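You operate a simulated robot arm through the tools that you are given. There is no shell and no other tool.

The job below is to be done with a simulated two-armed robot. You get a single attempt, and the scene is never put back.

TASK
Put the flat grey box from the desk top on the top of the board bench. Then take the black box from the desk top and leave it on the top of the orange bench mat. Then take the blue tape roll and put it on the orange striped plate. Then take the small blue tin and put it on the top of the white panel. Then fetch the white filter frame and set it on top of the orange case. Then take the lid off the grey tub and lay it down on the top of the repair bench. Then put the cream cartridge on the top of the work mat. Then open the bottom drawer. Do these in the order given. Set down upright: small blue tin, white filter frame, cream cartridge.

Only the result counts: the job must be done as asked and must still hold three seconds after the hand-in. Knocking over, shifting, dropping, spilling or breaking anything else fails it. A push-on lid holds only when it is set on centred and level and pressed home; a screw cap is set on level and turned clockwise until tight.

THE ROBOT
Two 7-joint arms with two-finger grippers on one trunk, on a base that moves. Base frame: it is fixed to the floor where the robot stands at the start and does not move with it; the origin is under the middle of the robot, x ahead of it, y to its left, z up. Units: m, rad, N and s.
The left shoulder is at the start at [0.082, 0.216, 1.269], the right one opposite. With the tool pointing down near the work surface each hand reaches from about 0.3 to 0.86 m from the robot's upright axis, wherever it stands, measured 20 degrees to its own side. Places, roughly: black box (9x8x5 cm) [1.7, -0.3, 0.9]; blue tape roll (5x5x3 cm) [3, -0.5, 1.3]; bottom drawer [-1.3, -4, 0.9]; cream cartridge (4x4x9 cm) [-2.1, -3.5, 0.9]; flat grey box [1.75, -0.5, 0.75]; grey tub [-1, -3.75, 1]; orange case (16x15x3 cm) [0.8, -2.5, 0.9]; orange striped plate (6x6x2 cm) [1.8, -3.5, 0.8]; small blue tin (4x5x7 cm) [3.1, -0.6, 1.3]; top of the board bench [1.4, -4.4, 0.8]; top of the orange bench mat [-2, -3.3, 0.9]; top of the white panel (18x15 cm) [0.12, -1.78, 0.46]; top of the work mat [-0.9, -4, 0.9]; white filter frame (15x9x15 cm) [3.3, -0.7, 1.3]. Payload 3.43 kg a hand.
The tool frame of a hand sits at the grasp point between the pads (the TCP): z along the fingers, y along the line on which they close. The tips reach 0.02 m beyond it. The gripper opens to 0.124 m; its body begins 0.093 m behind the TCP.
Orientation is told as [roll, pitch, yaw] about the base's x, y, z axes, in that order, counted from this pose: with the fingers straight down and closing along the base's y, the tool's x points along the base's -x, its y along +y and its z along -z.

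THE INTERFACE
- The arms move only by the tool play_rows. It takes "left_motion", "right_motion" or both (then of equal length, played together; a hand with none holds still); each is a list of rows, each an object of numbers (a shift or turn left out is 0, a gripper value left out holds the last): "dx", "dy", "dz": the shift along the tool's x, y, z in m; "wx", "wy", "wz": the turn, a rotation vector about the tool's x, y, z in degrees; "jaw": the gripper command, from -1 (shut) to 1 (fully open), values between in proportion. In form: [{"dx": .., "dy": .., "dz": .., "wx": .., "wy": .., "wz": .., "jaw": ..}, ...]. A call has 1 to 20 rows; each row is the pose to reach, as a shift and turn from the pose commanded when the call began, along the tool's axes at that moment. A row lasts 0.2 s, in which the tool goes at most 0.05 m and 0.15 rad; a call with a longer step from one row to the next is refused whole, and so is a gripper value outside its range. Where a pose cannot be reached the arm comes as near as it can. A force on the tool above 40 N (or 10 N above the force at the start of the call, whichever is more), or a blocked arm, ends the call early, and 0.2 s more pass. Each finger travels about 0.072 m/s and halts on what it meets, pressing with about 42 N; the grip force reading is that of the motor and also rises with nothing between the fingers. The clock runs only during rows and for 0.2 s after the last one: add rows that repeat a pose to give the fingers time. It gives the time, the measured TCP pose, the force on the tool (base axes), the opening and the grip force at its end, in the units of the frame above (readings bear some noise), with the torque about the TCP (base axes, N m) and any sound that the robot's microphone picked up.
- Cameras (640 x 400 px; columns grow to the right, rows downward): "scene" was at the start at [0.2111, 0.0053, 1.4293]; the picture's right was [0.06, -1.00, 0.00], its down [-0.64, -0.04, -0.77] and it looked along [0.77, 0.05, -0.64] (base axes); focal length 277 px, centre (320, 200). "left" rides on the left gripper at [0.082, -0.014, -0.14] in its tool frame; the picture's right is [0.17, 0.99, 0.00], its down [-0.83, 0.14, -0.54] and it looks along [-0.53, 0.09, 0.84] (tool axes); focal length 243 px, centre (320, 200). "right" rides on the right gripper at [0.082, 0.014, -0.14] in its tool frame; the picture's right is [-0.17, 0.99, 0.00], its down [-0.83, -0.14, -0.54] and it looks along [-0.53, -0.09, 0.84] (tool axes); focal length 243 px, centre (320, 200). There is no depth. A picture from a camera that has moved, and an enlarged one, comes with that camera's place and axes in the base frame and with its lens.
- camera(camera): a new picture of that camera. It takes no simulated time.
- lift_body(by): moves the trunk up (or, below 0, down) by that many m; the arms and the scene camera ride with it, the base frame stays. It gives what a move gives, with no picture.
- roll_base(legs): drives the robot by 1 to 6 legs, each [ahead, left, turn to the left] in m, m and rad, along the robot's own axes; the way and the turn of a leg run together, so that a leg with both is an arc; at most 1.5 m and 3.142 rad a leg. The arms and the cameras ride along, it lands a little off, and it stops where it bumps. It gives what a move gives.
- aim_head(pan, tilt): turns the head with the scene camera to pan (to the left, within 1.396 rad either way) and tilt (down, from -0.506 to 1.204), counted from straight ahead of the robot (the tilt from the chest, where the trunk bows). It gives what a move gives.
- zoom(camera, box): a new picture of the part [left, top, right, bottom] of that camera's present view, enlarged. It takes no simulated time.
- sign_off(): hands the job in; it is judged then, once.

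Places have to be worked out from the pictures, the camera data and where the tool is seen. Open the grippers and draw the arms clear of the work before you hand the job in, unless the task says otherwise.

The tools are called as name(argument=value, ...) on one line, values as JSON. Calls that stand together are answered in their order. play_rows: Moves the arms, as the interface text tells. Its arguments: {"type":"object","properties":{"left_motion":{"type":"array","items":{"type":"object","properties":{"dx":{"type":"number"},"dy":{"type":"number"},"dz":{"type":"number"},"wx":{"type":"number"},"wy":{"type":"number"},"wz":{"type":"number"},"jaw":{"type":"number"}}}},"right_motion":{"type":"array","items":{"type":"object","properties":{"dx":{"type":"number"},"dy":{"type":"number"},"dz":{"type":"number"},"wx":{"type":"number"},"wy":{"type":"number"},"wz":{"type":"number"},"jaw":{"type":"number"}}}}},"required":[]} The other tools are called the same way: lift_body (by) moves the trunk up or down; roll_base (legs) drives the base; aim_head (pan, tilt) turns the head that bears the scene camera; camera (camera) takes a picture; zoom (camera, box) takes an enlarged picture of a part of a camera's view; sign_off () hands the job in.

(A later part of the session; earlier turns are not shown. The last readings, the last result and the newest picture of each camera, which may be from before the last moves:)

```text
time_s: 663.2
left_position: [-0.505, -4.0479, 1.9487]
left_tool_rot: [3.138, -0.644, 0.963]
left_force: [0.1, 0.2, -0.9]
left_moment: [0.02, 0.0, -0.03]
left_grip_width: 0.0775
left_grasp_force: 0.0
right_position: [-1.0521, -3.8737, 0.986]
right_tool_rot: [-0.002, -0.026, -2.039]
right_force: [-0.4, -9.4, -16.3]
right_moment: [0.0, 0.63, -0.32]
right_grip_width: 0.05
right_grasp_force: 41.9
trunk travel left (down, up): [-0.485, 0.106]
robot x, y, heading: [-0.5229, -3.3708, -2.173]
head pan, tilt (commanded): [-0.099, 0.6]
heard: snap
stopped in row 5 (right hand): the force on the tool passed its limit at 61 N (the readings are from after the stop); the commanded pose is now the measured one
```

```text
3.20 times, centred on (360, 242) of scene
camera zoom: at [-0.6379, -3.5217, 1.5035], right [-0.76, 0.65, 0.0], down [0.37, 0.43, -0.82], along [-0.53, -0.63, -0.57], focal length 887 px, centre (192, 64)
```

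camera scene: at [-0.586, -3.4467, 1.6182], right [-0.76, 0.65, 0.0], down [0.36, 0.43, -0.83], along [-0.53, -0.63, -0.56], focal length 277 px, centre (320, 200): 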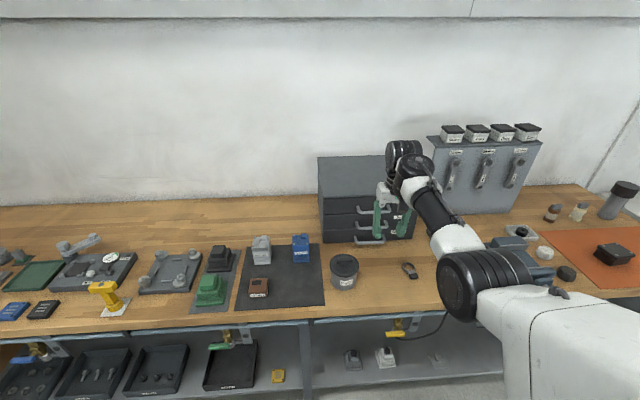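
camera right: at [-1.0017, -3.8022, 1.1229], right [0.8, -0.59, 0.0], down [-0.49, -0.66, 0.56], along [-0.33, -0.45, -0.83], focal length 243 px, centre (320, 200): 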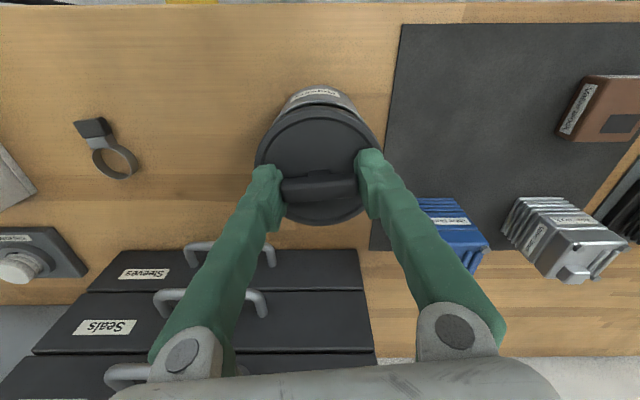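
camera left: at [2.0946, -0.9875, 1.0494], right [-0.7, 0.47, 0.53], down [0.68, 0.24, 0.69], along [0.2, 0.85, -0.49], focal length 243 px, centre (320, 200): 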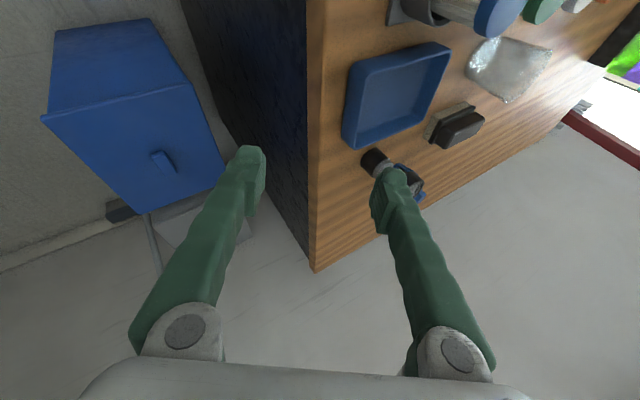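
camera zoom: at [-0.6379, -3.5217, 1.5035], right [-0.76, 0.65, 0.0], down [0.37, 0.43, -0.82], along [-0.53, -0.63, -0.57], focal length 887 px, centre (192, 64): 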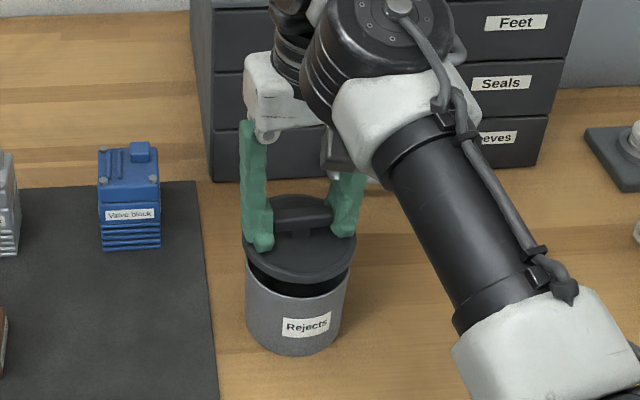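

The lid snapped off. I continue lifting it clear.

play_rows(right_motion=[{"dz": -0.015}, {"dz": -0.03}, {"dz": -0.05}, {"dz": -0.07}, {"dz": -0.09}, {"dz": -0.09}])

camera(camera="right")

zoom(camera="scene", box=[240, 130, 480, 305])

```text
time_s: 663.5
left_position: [-0.5054, -4.0474, 1.9478]
left_tool_rot: [3.136, -0.645, 0.965]
left_force: [-0.8, 0.3, 0.2]
left_moment: [0.04, -0.02, -0.01]
left_grip_width: 0.0778
left_grasp_force: 0.0
right_position: [-1.0542, -3.8733, 0.989]
right_tool_rot: [-0.002, -0.035, -2.039]
right_force: [0.1, -8.3, -16.9]
right_moment: [0.01, 0.66, -0.35]
right_grip_width: 0.05
right_grasp_force: 41.8
trunk travel left (down, up): [-0.485, 0.106]
robot x, y, heading: [-0.5209, -3.3717, -2.18]
head pan, tilt (commanded): [-0.099, 0.6]
stopped in row 1 (right hand): the force on the tool passed its limit at 62 N (the readings are from after the stop); the commanded pose is now the measured one
```

```text
taken
camera right: at [-1.002, -3.8025, 1.1256], right [0.8, -0.59, 0.0], down [-0.49, -0.66, 0.57], along [-0.33, -0.46, -0.82], focal length 243 px, centre (320, 200)
```

right: 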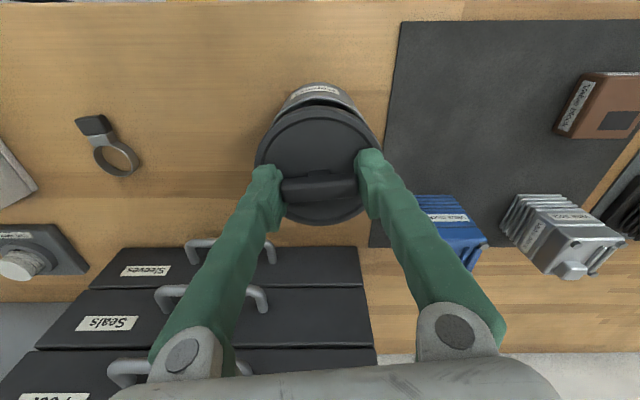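

```text
2.29 times, centred on (360, 218) of scene
camera zoom: at [-0.6377, -3.5215, 1.5036], right [-0.76, 0.65, 0.0], down [0.37, 0.43, -0.83], along [-0.53, -0.63, -0.56], focal length 634 px, centre (229, 160)
```

zoom: 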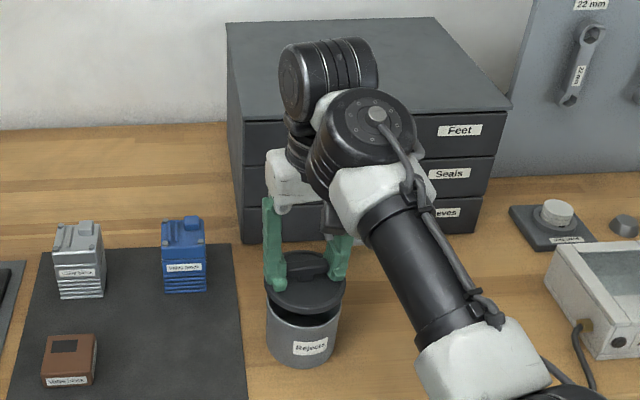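

Upward arm motion is limited by arm self-contact, so I raise the trunk instead to lift the lid clear.

lift_body(by=0.06)

zoom(camera="scene", box=[240, 130, 480, 305])

```text
time_s: 664.5
left_position: [-0.5075, -4.0494, 2.0072]
left_tool_rot: [3.139, -0.647, 0.963]
left_force: [-0.5, 0.5, -0.1]
left_moment: [-0.05, 0.01, 0.03]
left_grip_width: 0.0774
left_grasp_force: 0.0
right_position: [-1.0543, -3.8729, 1.0461]
right_tool_rot: [-0.001, -0.029, -2.039]
right_force: [-0.8, -0.4, -1.5]
right_moment: [-0.02, 0.02, 0.02]
right_grip_width: 0.0496
right_grasp_force: 41.5
trunk travel left (down, up): [-0.545, 0.046]
robot x, y, heading: [-0.5204, -3.368, -2.172]
head pan, tilt (commanded): [-0.099, 0.6]
```

```text
2.29 times, centred on (360, 218) of scene
camera zoom: at [-0.6144, -3.4878, 1.5751], right [-0.76, 0.65, 0.0], down [0.37, 0.43, -0.82], along [-0.53, -0.63, -0.57], focal length 634 px, centre (229, 160)
```

zoom: 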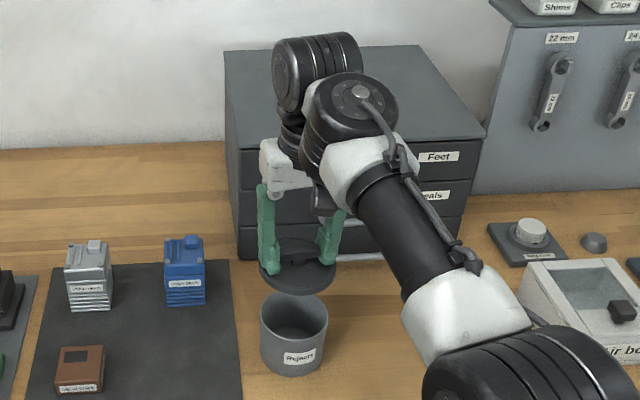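

The lid is off and the tub is undisturbed. I look for a free spot on the bench that is not in front of the bottom drawer.

aim_head(pan=0.0, tilt=0.65)

camera(camera="scene")

zoom(camera="scene", box=[0, 180, 320, 380])

zoom(camera="scene", box=[320, 150, 640, 350])

```text
time_s: 665.1
left_position: [-0.5057, -4.0483, 2.008]
left_tool_rot: [3.138, -0.643, 0.965]
left_force: [-0.2, -0.5, 0.9]
left_moment: [-0.03, 0.03, 0.02]
left_grip_width: 0.0774
left_grasp_force: 0.1
right_position: [-1.054, -3.8751, 1.0491]
right_tool_rot: [-0.001, -0.033, -2.04]
right_force: [-0.1, -0.2, -0.6]
right_moment: [0.02, 0.01, -0.05]
right_grip_width: 0.0494
right_grasp_force: 42.2
trunk travel left (down, up): [-0.545, 0.046]
robot x, y, heading: [-0.5232, -3.3693, -2.173]
head pan, tilt (commanded): [0.0, 0.649]
```

```text
taken
camera scene: at [-0.6063, -3.4914, 1.5712], right [-0.82, 0.57, 0.0], down [0.34, 0.5, -0.8], along [-0.45, -0.66, -0.6], focal length 277 px, centre (320, 200)
```

scene: 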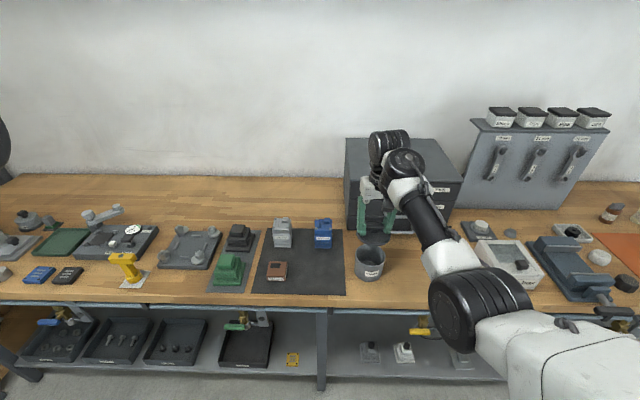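

```text
2.00 times, centred on (160, 280) of scene
camera zoom: at [-0.6063, -3.4914, 1.5712], right [-0.82, 0.57, 0.0], down [0.34, 0.5, -0.8], along [-0.45, -0.66, -0.6], focal length 555 px, centre (640, 40)
```

zoom: 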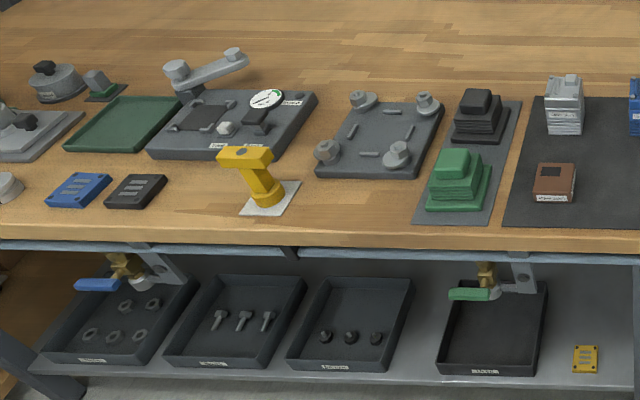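

```text
2.00 times, centred on (480, 250) of scene
camera zoom: at [-0.6063, -3.4914, 1.5712], right [-0.82, 0.57, 0.0], down [0.34, 0.5, -0.8], along [-0.45, -0.66, -0.6], focal length 555 px, centre (0, 100)
```

zoom: 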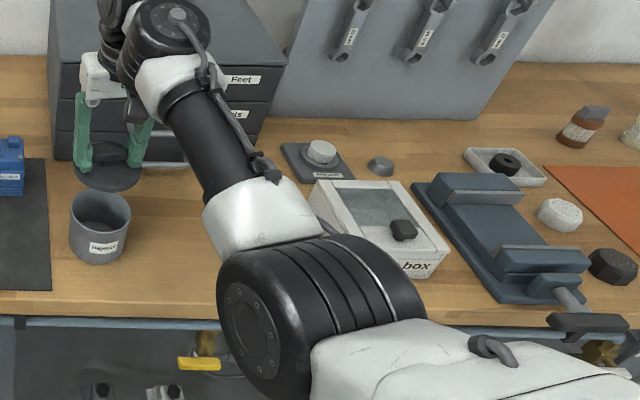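

I'll lay the lid on bare wood to the right of the tub, near the front (leaving the drawer's path free). I back the base 5 cm and move the hand right 14.5 cm.

roll_base(legs=[[-0.05, 0, 0]])

play_rows(right_motion=[{"dy": -0.04}, {"dy": -0.08}, {"dy": -0.12}, {"dy": -0.145}, {"dy": -0.145}])

camera(camera="right")

zoom(camera="scene", box=[300, 180, 540, 330])

```text
time_s: 666.1
left_position: [-0.4821, -4.017, 2.005]
left_tool_rot: [3.136, -0.652, 0.965]
left_force: [0.0, -0.1, 0.4]
left_moment: [-0.08, 0.07, -0.02]
left_grip_width: 0.0774
left_grasp_force: 0.0
right_position: [-1.028, -3.8374, 1.0457]
right_tool_rot: [0.0, -0.027, -2.04]
right_force: [-0.4, -0.3, -0.6]
right_moment: [0.07, -0.05, 0.0]
right_grip_width: 0.0493
right_grasp_force: 42.1
trunk travel left (down, up): [-0.545, 0.046]
robot x, y, heading: [-0.4939, -3.3295, -2.173]
head pan, tilt (commanded): [0.0, 0.649]
```

```text
time_s: 667.3
left_position: [-0.479, -4.0096, 2.0078]
left_tool_rot: [3.138, -0.648, 0.963]
left_force: [1.1, -0.2, -0.8]
left_moment: [-0.03, -0.02, -0.02]
left_grip_width: 0.0775
left_grasp_force: 0.1
right_position: [-1.1554, -3.7682, 1.0484]
right_tool_rot: [-0.002, -0.033, -2.041]
right_force: [-0.5, -0.3, -1.2]
right_moment: [0.03, 0.0, -0.02]
right_grip_width: 0.0496
right_grasp_force: 41.9
trunk travel left (down, up): [-0.545, 0.046]
robot x, y, heading: [-0.4933, -3.3266, -2.174]
head pan, tilt (commanded): [0.0, 0.649]
```

```text
taken
camera right: at [-1.104, -3.6965, 1.1857], right [0.8, -0.59, 0.0], down [-0.49, -0.66, 0.57], along [-0.33, -0.46, -0.82], focal length 243 px, centre (320, 200)
```

right: 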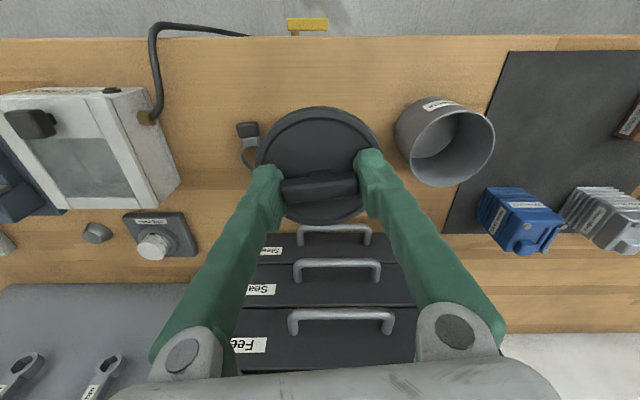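

```text
2.67 times, centred on (420, 255) of scene
camera zoom: at [-0.5785, -3.4519, 1.5711], right [-0.82, 0.57, 0.0], down [0.34, 0.5, -0.8], along [-0.45, -0.66, -0.61], focal length 739 px, centre (53, 53)
```

zoom: 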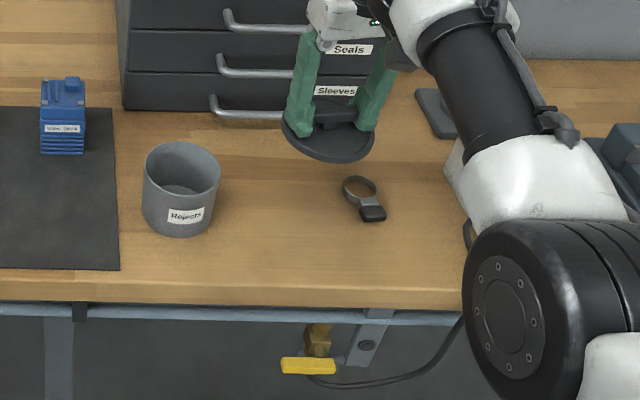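

The spot between the tub and the ring tool has ~2.5 cm margins. I lower the lid: arm first, then trunk.

play_rows(right_motion=[{"dz": 0.02}, {"dz": 0.04}, {"dz": 0.06}, {"dz": 0.075}, {"dz": 0.075}])

lift_body(by=-0.04)

camera(camera="right")

```text
time_s: 668.5
left_position: [-0.4785, -4.0093, 2.0078]
left_tool_rot: [3.138, -0.646, 0.965]
left_force: [-0.3, 0.4, -0.1]
left_moment: [0.01, -0.02, 0.01]
left_grip_width: 0.0773
left_grasp_force: 0.0
right_position: [-1.1554, -3.7706, 0.9737]
right_tool_rot: [0.0, -0.033, -2.039]
right_force: [-0.5, -0.3, -1.0]
right_moment: [0.01, 0.01, 0.02]
right_grip_width: 0.0496
right_grasp_force: 41.6
trunk travel left (down, up): [-0.545, 0.046]
robot x, y, heading: [-0.4888, -3.3275, -2.173]
head pan, tilt (commanded): [0.0, 0.649]
```

```text
time_s: 669.4
left_position: [-0.4766, -4.006, 1.9699]
left_tool_rot: [3.139, -0.645, 0.965]
left_force: [0.9, 0.2, -0.6]
left_moment: [0.04, -0.01, -0.01]
left_grip_width: 0.0778
left_grasp_force: 0.0
right_position: [-1.1557, -3.7697, 0.9357]
right_tool_rot: [-0.002, -0.036, -2.04]
right_force: [0.0, -0.9, -1.7]
right_moment: [-0.01, -0.01, 0.02]
right_grip_width: 0.0496
right_grasp_force: 42.1
trunk travel left (down, up): [-0.505, 0.086]
robot x, y, heading: [-0.4932, -3.328, -2.177]
head pan, tilt (commanded): [0.0, 0.649]
```

```text
taken
camera right: at [-1.1044, -3.6985, 1.0732], right [0.8, -0.59, 0.0], down [-0.49, -0.66, 0.57], along [-0.34, -0.46, -0.82], focal length 243 px, centre (320, 200)
```

right: 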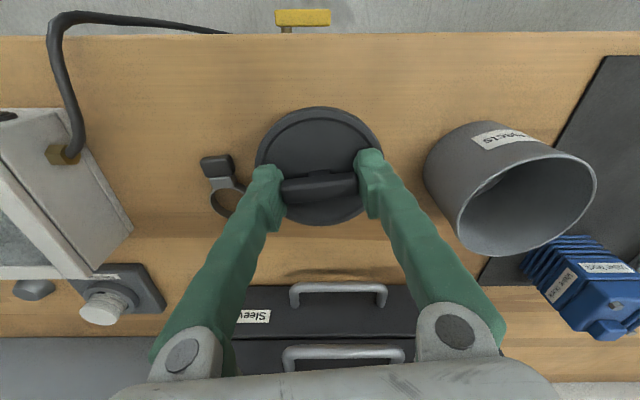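

I level the tool and lower slowly to contact.

play_rows(right_motion=[{"dz": 0.008, "wy": 1.0}, {"dz": 0.016, "wy": 2.0}, {"dz": 0.022, "wy": 2.0}, {"dz": 0.027, "wy": 2.0}, {"dz": 0.032, "wy": 2.0}, {"dz": 0.037, "wy": 2.0}, {"dz": 0.042, "wy": 2.0}, {"dz": 0.047, "wy": 2.0}])

camera(camera="right")

```text
time_s: 671.1
left_position: [-0.4769, -4.006, 1.9685]
left_tool_rot: [3.139, -0.643, 0.965]
left_force: [-0.2, 0.8, 0.2]
left_moment: [0.0, 0.0, 0.01]
left_grip_width: 0.0774
left_grasp_force: 0.1
right_position: [-1.1574, -3.7723, 0.8901]
right_tool_rot: [-0.002, -0.004, -2.041]
right_force: [-0.2, 0.0, 8.0]
right_moment: [-0.38, 0.17, -0.04]
right_grip_width: 0.0497
right_grasp_force: 41.9
trunk travel left (down, up): [-0.505, 0.086]
robot x, y, heading: [-0.4938, -3.3258, -2.179]
head pan, tilt (commanded): [0.0, 0.649]
```

```text
taken
camera right: at [-1.1073, -3.7046, 1.0295], right [0.8, -0.59, 0.0], down [-0.5, -0.68, 0.54], along [-0.32, -0.44, -0.84], focal length 243 px, centre (320, 200)
```

right: 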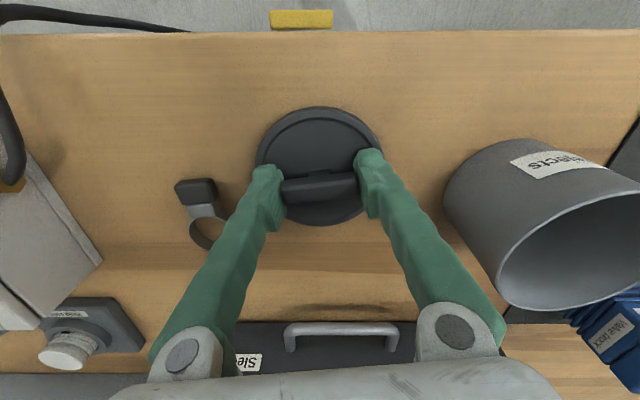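

The lid is touching the wood (8 N). I open the jaws and lift away.

play_rows(right_motion=[{"dz": 0.0, "jaw": -0.18}, {"dz": 0.0, "jaw": -0.1}, {"dz": 0.0, "jaw": 0.1}, {"dz": 0.0, "jaw": 0.3}, {"dz": -0.02, "jaw": 0.3}, {"dz": -0.05, "jaw": 0.3}, {"dz": -0.07, "jaw": 0.3}])

camera(camera="right")

zoom(camera="scene", box=[300, 180, 540, 330])

```text
time_s: 672.8
left_position: [-0.4786, -4.0075, 1.9676]
left_tool_rot: [3.138, -0.647, 0.964]
left_force: [0.3, 0.7, 0.5]
left_moment: [-0.02, 0.01, 0.02]
left_grip_width: 0.0777
left_grasp_force: 0.0
right_position: [-1.1567, -3.7722, 0.9569]
right_tool_rot: [-0.002, 0.002, -2.04]
right_force: [0.2, 0.1, -1.1]
right_moment: [0.01, -0.01, 0.03]
right_grip_width: 0.0806
right_grasp_force: 0.0
trunk travel left (down, up): [-0.505, 0.086]
robot x, y, heading: [-0.4956, -3.3287, -2.177]
head pan, tilt (commanded): [0.0, 0.649]
```

```text
taken
camera right: at [-1.1073, -3.7046, 1.0974], right [0.8, -0.59, 0.0], down [-0.5, -0.68, 0.54], along [-0.32, -0.43, -0.84], focal length 243 px, centre (320, 200)
```

right: 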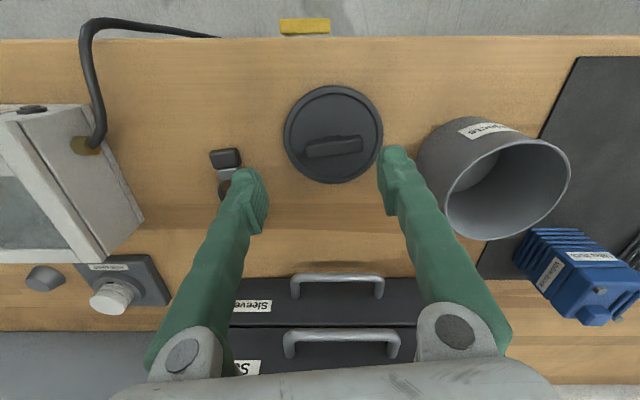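

```text
2.67 times, centred on (420, 255) of scene
camera zoom: at [-0.5958, -3.4764, 1.5231], right [-0.82, 0.57, 0.0], down [0.34, 0.5, -0.8], along [-0.45, -0.66, -0.6], focal length 739 px, centre (53, 53)
```

zoom: 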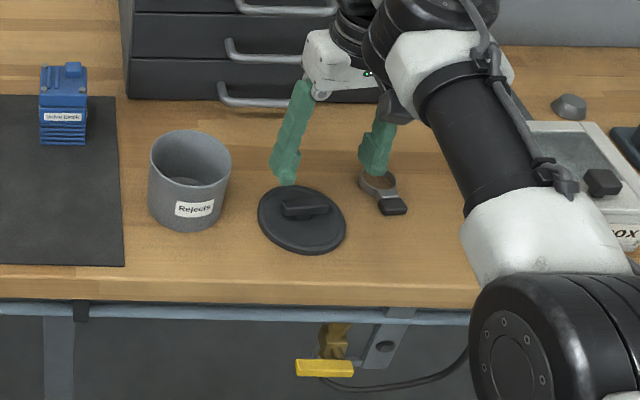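

Step 6 is done: lid lies flat on the bench. I raise, back off from the bench and move along to the cream cartridge.

lift_body(by=0.08)

roll_base(legs=[[-0.3, 0, 0], [0, -1.1, 0]])

aim_head(pan=-0.1, tilt=0.55)

camera(camera="scene")

```text
time_s: 673.9
left_position: [-0.4788, -4.0102, 2.0445]
left_tool_rot: [3.137, -0.651, 0.963]
left_force: [-0.4, -0.5, -0.7]
left_moment: [-0.04, 0.02, 0.0]
left_grip_width: 0.0775
left_grasp_force: 0.0
right_position: [-1.1592, -3.7755, 1.0553]
right_tool_rot: [-0.005, -0.027, -2.041]
right_force: [0.4, 0.8, -0.1]
right_moment: [-0.01, 0.01, -0.01]
right_grip_width: 0.0805
right_grasp_force: 0.0
trunk travel left (down, up): [-0.585, 0.006]
robot x, y, heading: [-0.4943, -3.3303, -2.174]
head pan, tilt (commanded): [0.0, 0.649]
```

```text
time_s: 679.9
left_position: [-0.4226, -3.6892, 2.0478]
left_tool_rot: [3.133, -0.647, 0.961]
left_force: [-0.3, -0.4, 0.2]
left_moment: [0.05, 0.03, 0.0]
left_grip_width: 0.0774
left_grasp_force: 0.0
right_position: [-1.1023, -3.4545, 1.0581]
right_tool_rot: [-0.003, -0.029, -2.043]
right_force: [-0.2, -0.5, -0.4]
right_moment: [-0.03, -0.05, 0.0]
right_grip_width: 0.0805
right_grasp_force: 0.0
trunk travel left (down, up): [-0.585, 0.006]
robot x, y, heading: [-0.4284, -3.0145, -2.18]
head pan, tilt (commanded): [0.0, 0.649]
stopped in leg 2: the robot was blocked; the commanded pose is now the measured one
```

```text
time_s: 680.5
left_position: [-0.4213, -3.6911, 2.0478]
left_tool_rot: [3.135, -0.645, 0.96]
left_force: [0.2, 0.6, -0.1]
left_moment: [0.0, 0.01, 0.03]
left_grip_width: 0.0774
left_grasp_force: 0.1
right_position: [-1.1017, -3.4549, 1.0584]
right_tool_rot: [-0.005, -0.028, -2.044]
right_force: [0.5, -0.5, -0.4]
right_moment: [0.02, 0.01, 0.02]
right_grip_width: 0.0805
right_grasp_force: 0.2
trunk travel left (down, up): [-0.585, 0.006]
robot x, y, heading: [-0.4315, -3.0148, -2.176]
head pan, tilt (commanded): [-0.099, 0.55]
```

```text
taken
camera scene: at [-0.4999, -3.0927, 1.6224], right [-0.76, 0.65, 0.0], down [0.34, 0.4, -0.85], along [-0.55, -0.65, -0.52], focal length 277 px, centre (320, 200)
```

scene: 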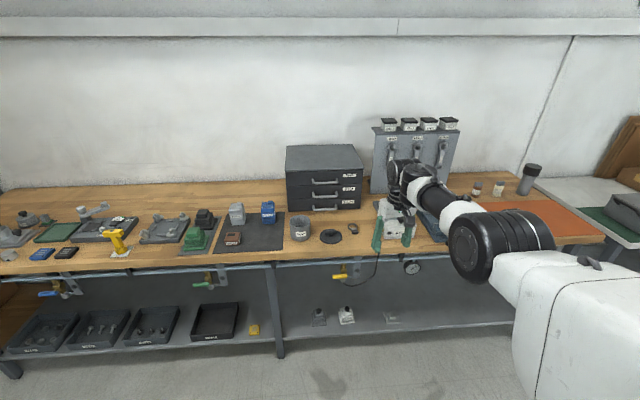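

The base touched the compressor cart while sidestepping. I move forward 0.23 m first, then sidestep along the bench.

roll_base(legs=[[0.23, 0, 0], [0, -0.98, 0]])

camera(camera="scene")

camera(camera="right")

```text
time_s: 695.4
left_position: [-1.3495, -3.3278, 2.0479]
left_tool_rot: [3.136, -0.645, 0.953]
left_force: [0.6, 0.1, -0.2]
left_moment: [0.01, 0.05, 0.01]
left_grip_width: 0.0774
left_grasp_force: 0.1
right_position: [-2.028, -3.0897, 1.0587]
right_tool_rot: [-0.006, -0.027, -2.05]
right_force: [0.3, -0.6, 0.5]
right_moment: [-0.02, 0.02, 0.04]
right_grip_width: 0.0805
right_grasp_force: 0.0
trunk travel left (down, up): [-0.585, 0.006]
robot x, y, heading: [-1.3577, -2.65, -2.183]
head pan, tilt (commanded): [-0.099, 0.55]
```

```text
taken
camera scene: at [-1.4252, -2.7297, 1.6224], right [-0.76, 0.65, 0.0], down [0.34, 0.4, -0.85], along [-0.56, -0.64, -0.52], focal length 277 px, centre (320, 200)
```

scene: 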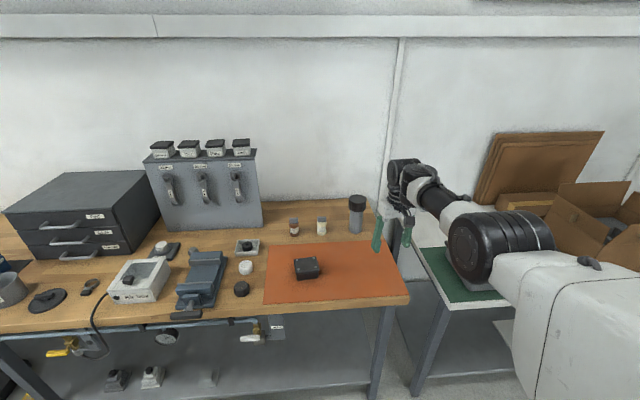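

```text
taken
camera right: at [-1.976, -3.0195, 1.1962], right [0.8, -0.6, 0.0], down [-0.5, -0.66, 0.56], along [-0.34, -0.45, -0.83], focal length 243 px, centre (320, 200)
```

right: 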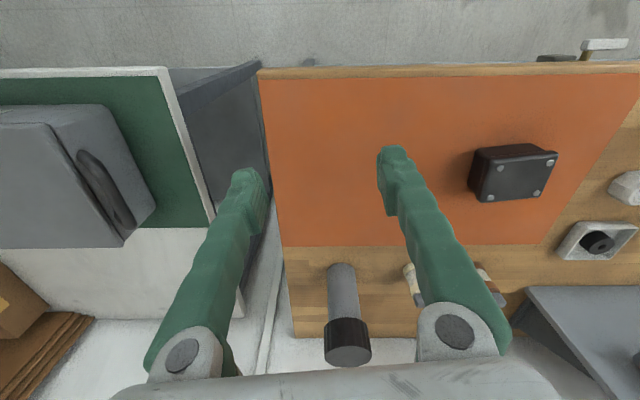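

I see the black box on the mat, and the brown bottle, cream cartridge and dark bottle behind it. I zoom on them.

zoom(camera="scene", box=[260, 180, 400, 280])

zoom(camera="right", box=[300, 220, 540, 380])

```text
4.00 times, centred on (330, 230) of scene
camera zoom: at [-1.4252, -2.7297, 1.6224], right [-0.76, 0.65, 0.0], down [0.34, 0.4, -0.85], along [-0.56, -0.64, -0.52], focal length 1109 px, centre (280, 80)
```

zoom: 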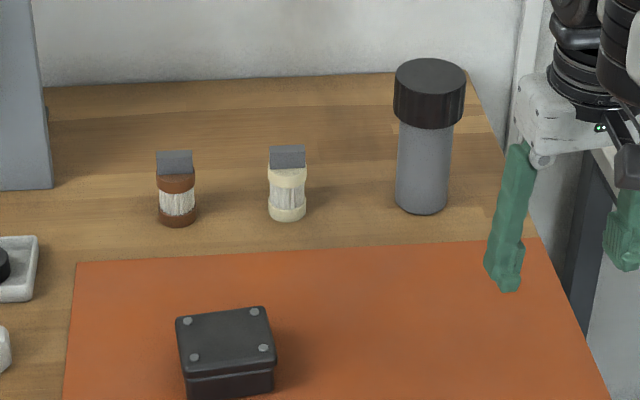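

```text
2.50 times, centred on (420, 300) of right
camera zoom: at [-1.976, -3.0195, 1.1962], right [0.8, -0.6, 0.0], down [-0.5, -0.66, 0.56], along [-0.34, -0.45, -0.83], focal length 606 px, centre (70, -50)
```

zoom: 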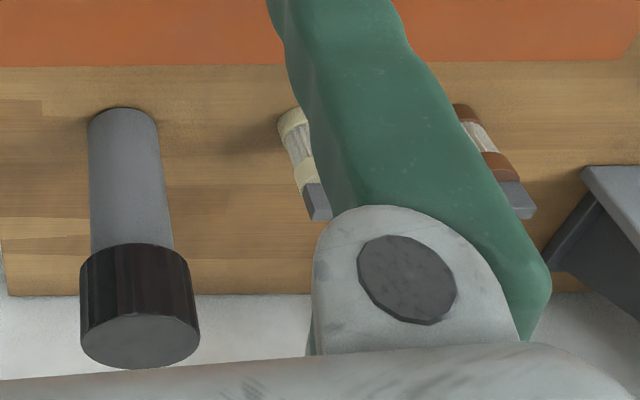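

Cartridge centre ≈(-2.07, -3.468), body 4 cm wide, z 0.862–0.915 with a grey tab on top. I tilt the right tool ~40° forward and raise slightly first.

play_rows(right_motion=[{"dz": -0.015, "wx": 0.5, "wy": -7.7, "wz": 1.3, "jaw": 0.2}, {"dz": -0.03, "wx": 1.0, "wy": -15.4, "wz": 2.7}, {"dz": -0.045, "wx": 1.6, "wy": -23.1, "wz": 4.0}, {"dz": -0.06, "wx": 2.1, "wy": -30.8, "wz": 5.4}, {"dz": -0.06, "wx": 2.6, "wy": -38.5, "wz": 6.7}, {"dz": -0.06, "wx": 2.6, "wy": -38.5, "wz": 6.7}])

roll_base(legs=[[0.19, 0, 0]])

lift_body(by=-0.1)

camera(camera="right")

camera(camera="scene")

```text
time_s: 696.8
left_position: [-1.3477, -3.3289, 2.0479]
left_tool_rot: [3.138, -0.646, 0.952]
left_force: [-0.5, 0.8, 0.2]
left_moment: [0.0, -0.05, 0.01]
left_grip_width: 0.0776
left_grasp_force: 0.2
right_position: [-2.0278, -3.0896, 1.119]
right_tool_rot: [-0.009, -0.706, -2.169]
right_force: [0.0, 0.3, 0.2]
right_moment: [0.05, 0.01, 0.02]
right_grip_width: 0.0746
right_grasp_force: 0.1
trunk travel left (down, up): [-0.585, 0.006]
robot x, y, heading: [-1.3589, -2.651, -2.184]
head pan, tilt (commanded): [-0.099, 0.55]
```

```text
time_s: 698.5
left_position: [-1.4582, -3.481, 2.0498]
left_tool_rot: [3.137, -0.643, 0.954]
left_force: [0.7, 0.9, -0.4]
left_moment: [0.04, 0.0, 0.03]
left_grip_width: 0.0776
left_grasp_force: 0.1
right_position: [-2.1366, -3.2434, 1.12]
right_tool_rot: [-0.009, -0.706, -2.17]
right_force: [0.2, -0.3, -0.2]
right_moment: [0.02, 0.02, 0.02]
right_grip_width: 0.0743
right_grasp_force: 0.0
trunk travel left (down, up): [-0.585, 0.006]
robot x, y, heading: [-1.4715, -2.8036, -2.182]
head pan, tilt (commanded): [-0.099, 0.55]
```

```text
time_s: 699.9
left_position: [-1.4585, -3.4834, 1.9497]
left_tool_rot: [3.137, -0.643, 0.955]
left_force: [-0.9, -0.1, 0.4]
left_moment: [0.02, -0.04, 0.02]
left_grip_width: 0.0776
left_grasp_force: 0.1
right_position: [-2.1386, -3.2455, 1.0191]
right_tool_rot: [-0.008, -0.705, -2.17]
right_force: [-1.2, 1.0, 0.2]
right_moment: [0.02, 0.02, 0.01]
right_grip_width: 0.0743
right_grasp_force: 0.1
trunk travel left (down, up): [-0.485, 0.106]
robot x, y, heading: [-1.466, -2.8041, -2.18]
head pan, tilt (commanded): [-0.099, 0.55]
```

```text
taken
camera right: at [-2.0394, -3.1269, 1.0729], right [0.74, -0.66, 0.1], down [-0.27, -0.16, 0.95], along [-0.61, -0.73, -0.3], focal length 243 px, centre (320, 200)
```

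right: 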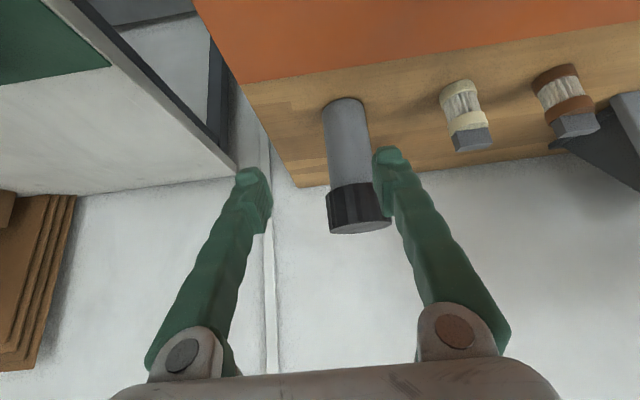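

```text
taken
camera scene: at [-1.586, -2.958, 1.5082], right [-0.76, 0.65, 0.0], down [0.34, 0.4, -0.85], along [-0.56, -0.65, -0.52], focal length 277 px, centre (320, 200)
```

scene: 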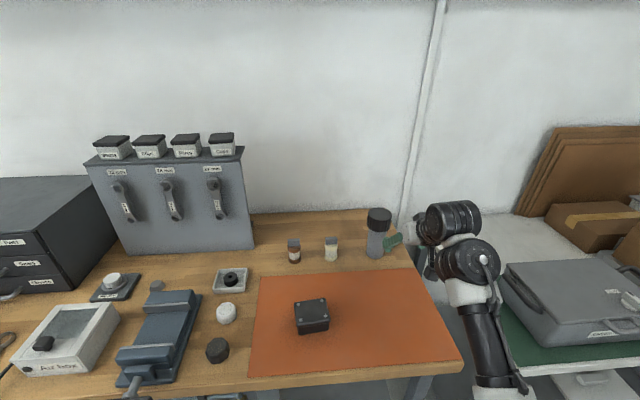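

I move the hand left in front of the cartridge (staying clear of the dark bottle) and re-check.

play_rows(right_motion=[{"dy": 0.045}, {"dy": 0.09}, {"dy": 0.135}, {"dy": 0.179}, {"dx": -0.0152, "dy": 0.179, "dz": 0.013}, {"dx": -0.0152, "dy": 0.179, "dz": 0.013}])

camera(camera="right")

zoom(camera="right", box=[240, 50, 400, 175])

```text
time_s: 701.3
left_position: [-1.459, -3.4847, 1.9477]
left_tool_rot: [3.137, -0.645, 0.954]
left_force: [-0.8, -0.2, -0.2]
left_moment: [0.01, 0.01, -0.03]
left_grip_width: 0.0774
left_grasp_force: 0.1
right_position: [-2.0045, -3.3631, 1.0156]
right_tool_rot: [-0.009, -0.702, -2.169]
right_force: [-0.3, -0.7, 0.5]
right_moment: [0.01, -0.01, 0.03]
right_grip_width: 0.0744
right_grasp_force: 0.0
trunk travel left (down, up): [-0.485, 0.106]
robot x, y, heading: [-1.4683, -2.8032, -2.183]
head pan, tilt (commanded): [-0.099, 0.55]
```

```text
taken
camera right: at [-1.9057, -3.2457, 1.0689], right [0.74, -0.66, 0.1], down [-0.27, -0.16, 0.95], along [-0.61, -0.73, -0.3], focal length 243 px, centre (320, 200)
```

right: 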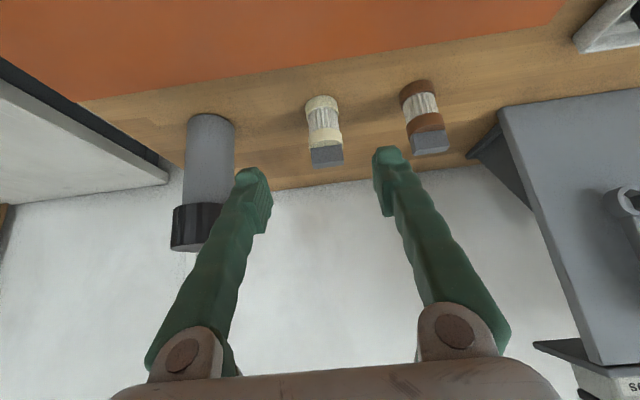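

```text
3.20 times, centred on (320, 112) of right
camera zoom: at [-1.9057, -3.2457, 1.0689], right [0.74, -0.66, 0.1], down [-0.27, -0.16, 0.95], along [-0.61, -0.73, -0.3], focal length 776 px, centre (320, 480)
```

zoom: 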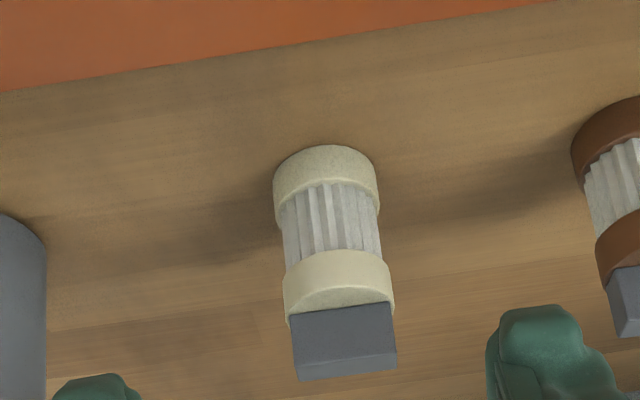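

Aligned within 8 mm. I descend along the tool axis ~75% and verify.

play_rows(right_motion=[{"dx": -0.001, "dy": 0.003, "dz": 0.04}, {"dx": -0.0025, "dy": 0.0075, "dz": 0.08}, {"dx": -0.004, "dy": 0.0075, "dz": 0.12}, {"dx": -0.004, "dy": 0.0075, "dz": 0.12}])

zoom(camera="right", box=[220, 80, 420, 205])

```text
time_s: 702.3
left_position: [-1.4583, -3.4834, 1.9479]
left_tool_rot: [3.136, -0.644, 0.955]
left_force: [0.2, 0.6, -0.3]
left_moment: [0.04, -0.02, 0.01]
left_grip_width: 0.0776
left_grasp_force: 0.0
right_position: [-2.0438, -3.4341, 0.9294]
right_tool_rot: [-0.008, -0.704, -2.168]
right_force: [-0.1, 0.3, -0.6]
right_moment: [0.0, -0.02, -0.01]
right_grip_width: 0.0743
right_grasp_force: 0.1
trunk travel left (down, up): [-0.485, 0.106]
robot x, y, heading: [-1.4655, -2.8082, -2.182]
head pan, tilt (commanded): [-0.099, 0.55]
```

```text
3.20 times, centred on (320, 142) of right
camera zoom: at [-1.9451, -3.3149, 0.9828], right [0.74, -0.66, 0.1], down [-0.27, -0.16, 0.95], along [-0.61, -0.73, -0.3], focal length 776 px, centre (320, 384)
```

zoom: 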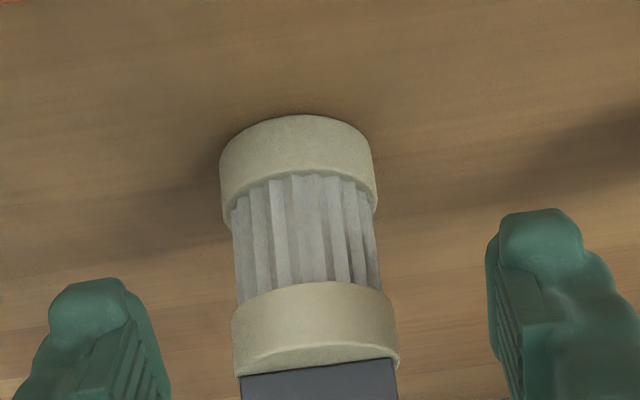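

I finish the last 4 cm and close on the cartridge body.

play_rows(right_motion=[{"dx": 0.001, "dy": -0.001, "dz": 0.02}, {"dx": 0.002, "dy": -0.001, "dz": 0.041}, {"dx": 0.002, "dy": -0.001, "dz": 0.041}, {"dx": 0.002, "dy": -0.001, "dz": 0.041, "jaw": -0.2}, {"dx": 0.002, "dy": -0.001, "dz": 0.041, "jaw": -0.5}, {"dx": 0.002, "dy": -0.001, "dz": 0.041, "jaw": -0.6}, {"dx": 0.002, "dy": -0.001, "dz": 0.041, "jaw": -0.6}])

zoom(camera="right", box=[220, 80, 420, 205])

```text
time_s: 703.9
left_position: [-1.4588, -3.4833, 1.9491]
left_tool_rot: [3.135, -0.646, 0.954]
left_force: [0.1, -0.6, -0.3]
left_moment: [-0.02, 0.0, 0.02]
left_grip_width: 0.0776
left_grasp_force: 0.0
right_position: [-2.0582, -3.4552, 0.895]
right_tool_rot: [-0.007, -0.702, -2.17]
right_force: [-0.4, 0.3, 0.7]
right_moment: [-0.05, 0.04, 0.01]
right_grip_width: 0.0371
right_grasp_force: 41.9
trunk travel left (down, up): [-0.485, 0.106]
robot x, y, heading: [-1.4694, -2.8069, -2.186]
head pan, tilt (commanded): [-0.099, 0.55]
```

```text
3.20 times, centred on (320, 142) of right
camera zoom: at [-1.9595, -3.3362, 0.949], right [0.74, -0.66, 0.1], down [-0.27, -0.16, 0.95], along [-0.61, -0.73, -0.3], focal length 776 px, centre (320, 384)
```

zoom: 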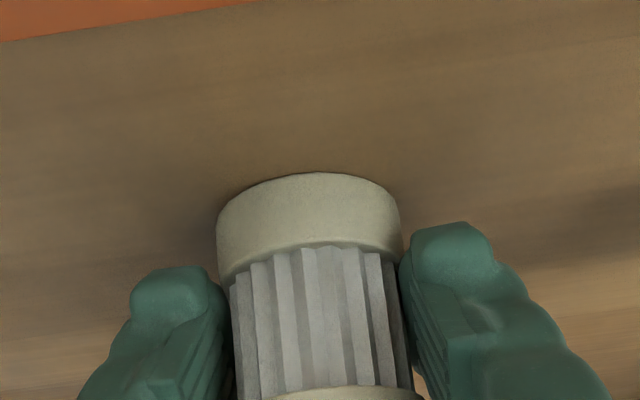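

Gripped (3.7 cm, 42 N). I lift with the trunk and check it stays upright.

lift_body(by=0.1)

play_rows(right_motion=[{"dx": -0.026, "dz": -0.03}, {"dx": -0.052, "dz": -0.061}, {"dx": -0.052, "dz": -0.061}])

camera(camera="right")

camera(camera="scene")

```text
time_s: 705.2
left_position: [-1.4615, -3.4875, 2.0459]
left_tool_rot: [3.136, -0.65, 0.954]
left_force: [-0.3, 0.1, -0.9]
left_moment: [-0.05, 0.04, 0.03]
left_grip_width: 0.0776
left_grasp_force: 0.1
right_position: [-2.0681, -3.4691, 1.0981]
right_tool_rot: [-0.011, -0.823, -2.166]
right_force: [0.3, -0.1, -1.5]
right_moment: [-0.08, 0.04, 0.01]
right_grip_width: 0.0374
right_grasp_force: 41.9
trunk travel left (down, up): [-0.585, 0.006]
robot x, y, heading: [-1.4691, -2.8002, -2.185]
head pan, tilt (commanded): [-0.099, 0.55]
```

```text
time_s: 706.2
left_position: [-1.4578, -3.4861, 2.0469]
left_tool_rot: [3.139, -0.648, 0.954]
left_force: [1.0, -0.3, 0.2]
left_moment: [0.0, 0.02, 0.0]
left_grip_width: 0.0775
left_grasp_force: 0.0
right_position: [-2.1341, -3.4462, 1.225]
right_tool_rot: [-0.641, -0.84, -1.667]
right_force: [0.3, 0.4, -0.8]
right_moment: [0.05, -0.05, -0.01]
right_grip_width: 0.0374
right_grasp_force: 42.4
right hand out of reach, approached as far as the arm can: row 2, 3
trunk travel left (down, up): [-0.585, 0.006]
robot x, y, heading: [-1.4679, -2.8036, -2.182]
head pan, tilt (commanded): [-0.099, 0.55]
stopped in row 3 (right hand): the arm was blocked; the commanded pose is now the measured one
```

```text
taken
camera right: at [-2.0278, -3.323, 1.2333], right [0.73, -0.62, -0.27], down [0.19, -0.19, 0.96], along [-0.65, -0.76, -0.02], focal length 243 px, centre (320, 200)
```

right: 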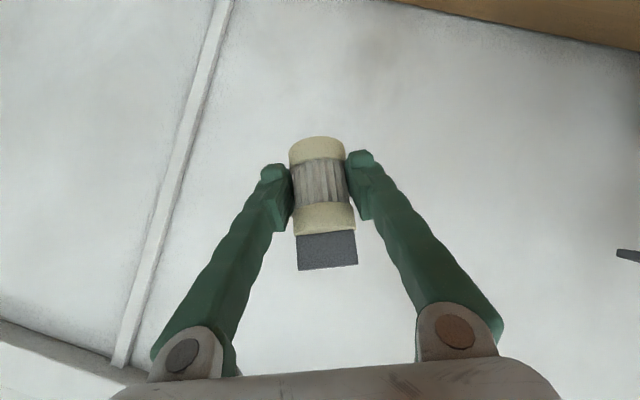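

```text
taken
camera scene: at [-1.534, -2.887, 1.6224], right [-0.76, 0.65, 0.0], down [0.34, 0.4, -0.85], along [-0.56, -0.64, -0.52], focal length 277 px, centre (320, 200)
```

scene: 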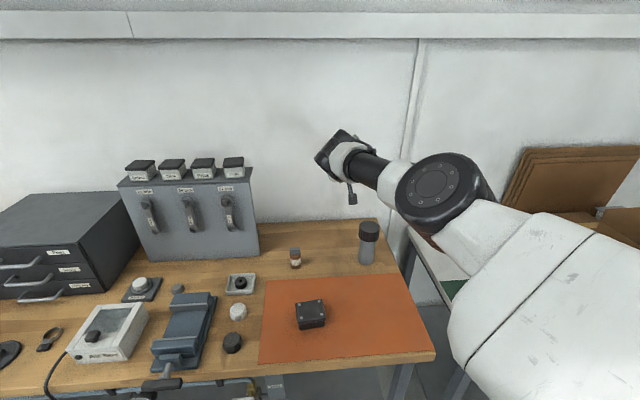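

The arm jumped posture again but still holds the cartridge, and nothing was hit. I back the base away from the bench before re-orienting.

roll_base(legs=[[-0.35, 0, 0]])

aim_head(pan=-0.3, tilt=0.5)

camera(camera="scene")

```text
time_s: 708.4
left_position: [-1.3017, -3.2599, 2.0485]
left_tool_rot: [3.137, -0.647, 0.956]
left_force: [1.3, 0.7, 1.2]
left_moment: [0.1, -0.07, -0.01]
left_grip_width: 0.0776
left_grasp_force: 0.0
right_position: [-1.9772, -3.2218, 1.2255]
right_tool_rot: [-0.64, -0.838, -1.665]
right_force: [0.6, 1.1, -0.5]
right_moment: [0.02, -0.04, 0.02]
right_grip_width: 0.0371
right_grasp_force: 41.8
trunk travel left (down, up): [-0.585, 0.006]
robot x, y, heading: [-1.3148, -2.582, -2.179]
head pan, tilt (commanded): [-0.099, 0.55]
stopped in leg 1: the robot was blocked; the commanded pose is now the measured one
```

```text
time_s: 709.1
left_position: [-1.3041, -3.2616, 2.0474]
left_tool_rot: [3.136, -0.649, 0.957]
left_force: [1.0, -0.7, -0.3]
left_moment: [-0.01, -0.02, 0.02]
left_grip_width: 0.0776
left_grasp_force: 0.1
right_position: [-1.9786, -3.223, 1.2235]
right_tool_rot: [-0.637, -0.84, -1.666]
right_force: [-0.2, -0.2, -0.1]
right_moment: [0.01, -0.03, 0.02]
right_grip_width: 0.0376
right_grasp_force: 42.8
trunk travel left (down, up): [-0.585, 0.006]
robot x, y, heading: [-1.3113, -2.5874, -2.182]
head pan, tilt (commanded): [-0.3, 0.499]
```

```text
taken
camera scene: at [-1.3927, -2.6498, 1.6273], right [-0.61, 0.79, 0.0], down [0.38, 0.29, -0.88], along [-0.69, -0.54, -0.48], focal length 277 px, centre (320, 200)
```

scene: 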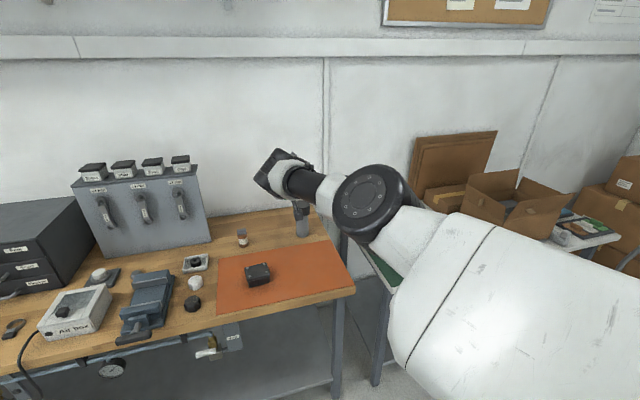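

I re-orient the tool to upright (roll 0, pitch -0.7) while retracting 8 cm.

play_rows(right_motion=[{"dx": 0.0093, "dz": -0.013, "wx": -3.1, "wy": 2.8, "wz": 3.5}, {"dx": 0.0186, "dz": -0.026, "wx": -6.2, "wy": 5.6, "wz": 7.0}, {"dx": 0.0278, "dz": -0.039, "wx": -9.3, "wy": 8.4, "wz": 10.6}, {"dx": 0.0371, "dz": -0.052, "wx": -12.4, "wy": 11.2, "wz": 14.1}, {"dx": 0.0464, "dz": -0.0651, "wx": -15.5, "wy": 14.0, "wz": 17.6}, {"dx": 0.0464, "dz": -0.0651, "wx": -15.5, "wy": 14.0, "wz": 17.6}])

camera(camera="scene")

camera(camera="right")

```text
time_s: 709.8
left_position: [-1.3053, -3.2616, 2.0483]
left_tool_rot: [3.136, -0.649, 0.954]
left_force: [0.1, -0.8, 0.2]
left_moment: [0.02, -0.02, 0.0]
left_grip_width: 0.0777
left_grasp_force: 0.1
right_position: [-2.0695, -3.1275, 1.2268]
right_tool_rot: [-0.196, -0.817, -2.188]
right_force: [0.3, -0.3, -1.1]
right_moment: [0.01, -0.03, 0.0]
right_grip_width: 0.0374
right_grasp_force: 42.0
trunk travel left (down, up): [-0.585, 0.006]
robot x, y, heading: [-1.317, -2.5832, -2.178]
head pan, tilt (commanded): [-0.3, 0.499]
stopped in row 3 (right hand): the arm was blocked; the commanded pose is now the measured one
```

```text
taken
camera scene: at [-1.3937, -2.6494, 1.6273], right [-0.61, 0.79, 0.0], down [0.38, 0.29, -0.88], along [-0.69, -0.54, -0.48], focal length 277 px, centre (320, 200)
```

scene: 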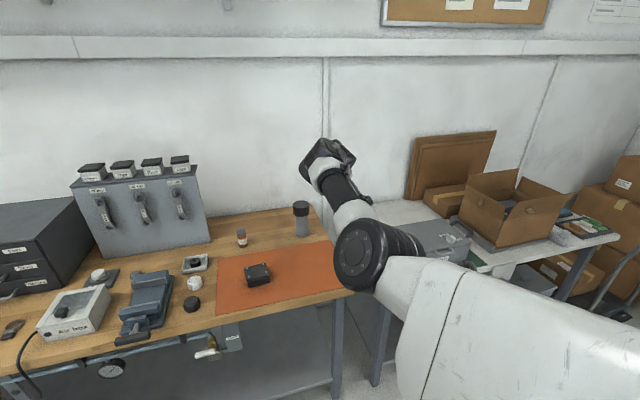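

```text
taken
camera right: at [-1.9458, -3.0252, 1.259], right [0.64, -0.77, -0.01], down [-0.12, -0.11, 0.99], along [-0.76, -0.63, -0.17], focal length 243 px, centre (320, 200)
```

right: 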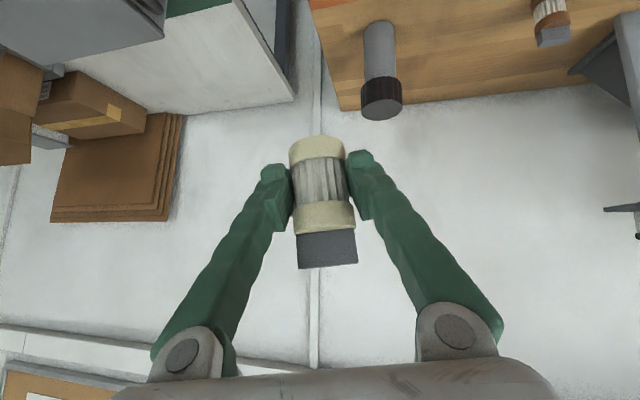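

Nearly there. I correct the remaining roll/pitch.

play_rows(right_motion=[{"wx": -3.7, "wy": 2.2}, {"wx": -7.5, "wy": 4.4}, {"wx": -11.2, "wy": 6.6}, {"wx": -11.2, "wy": 6.6}])

camera(camera="right")

```text
time_s: 710.8
left_position: [-1.3083, -3.2652, 2.0447]
left_tool_rot: [3.135, -0.654, 0.952]
left_force: [0.6, 1.0, 0.5]
left_moment: [-0.03, 0.02, -0.01]
left_grip_width: 0.0776
left_grasp_force: 0.1
right_position: [-2.0616, -3.134, 1.219]
right_tool_rot: [0.014, -0.695, -2.195]
right_force: [1.1, -0.1, -1.1]
right_moment: [0.01, -0.04, -0.02]
right_grip_width: 0.0374
right_grasp_force: 41.5
trunk travel left (down, up): [-0.585, 0.006]
robot x, y, heading: [-1.3114, -2.5837, -2.181]
head pan, tilt (commanded): [-0.3, 0.499]
```

```text
taken
camera right: at [-1.9633, -3.0164, 1.2745], right [0.73, -0.67, 0.12], down [-0.29, -0.15, 0.94], along [-0.62, -0.72, -0.31], focal length 243 px, centre (320, 200)
```

right: 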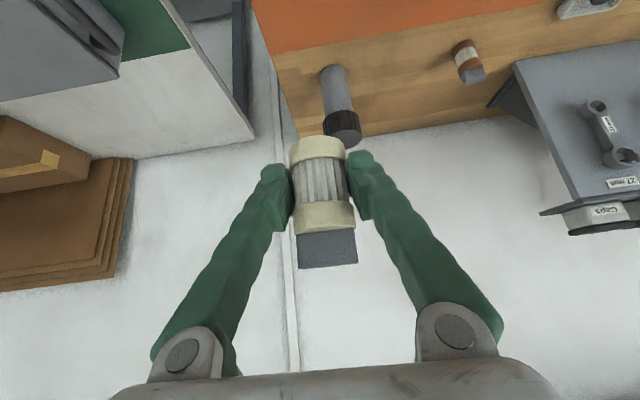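

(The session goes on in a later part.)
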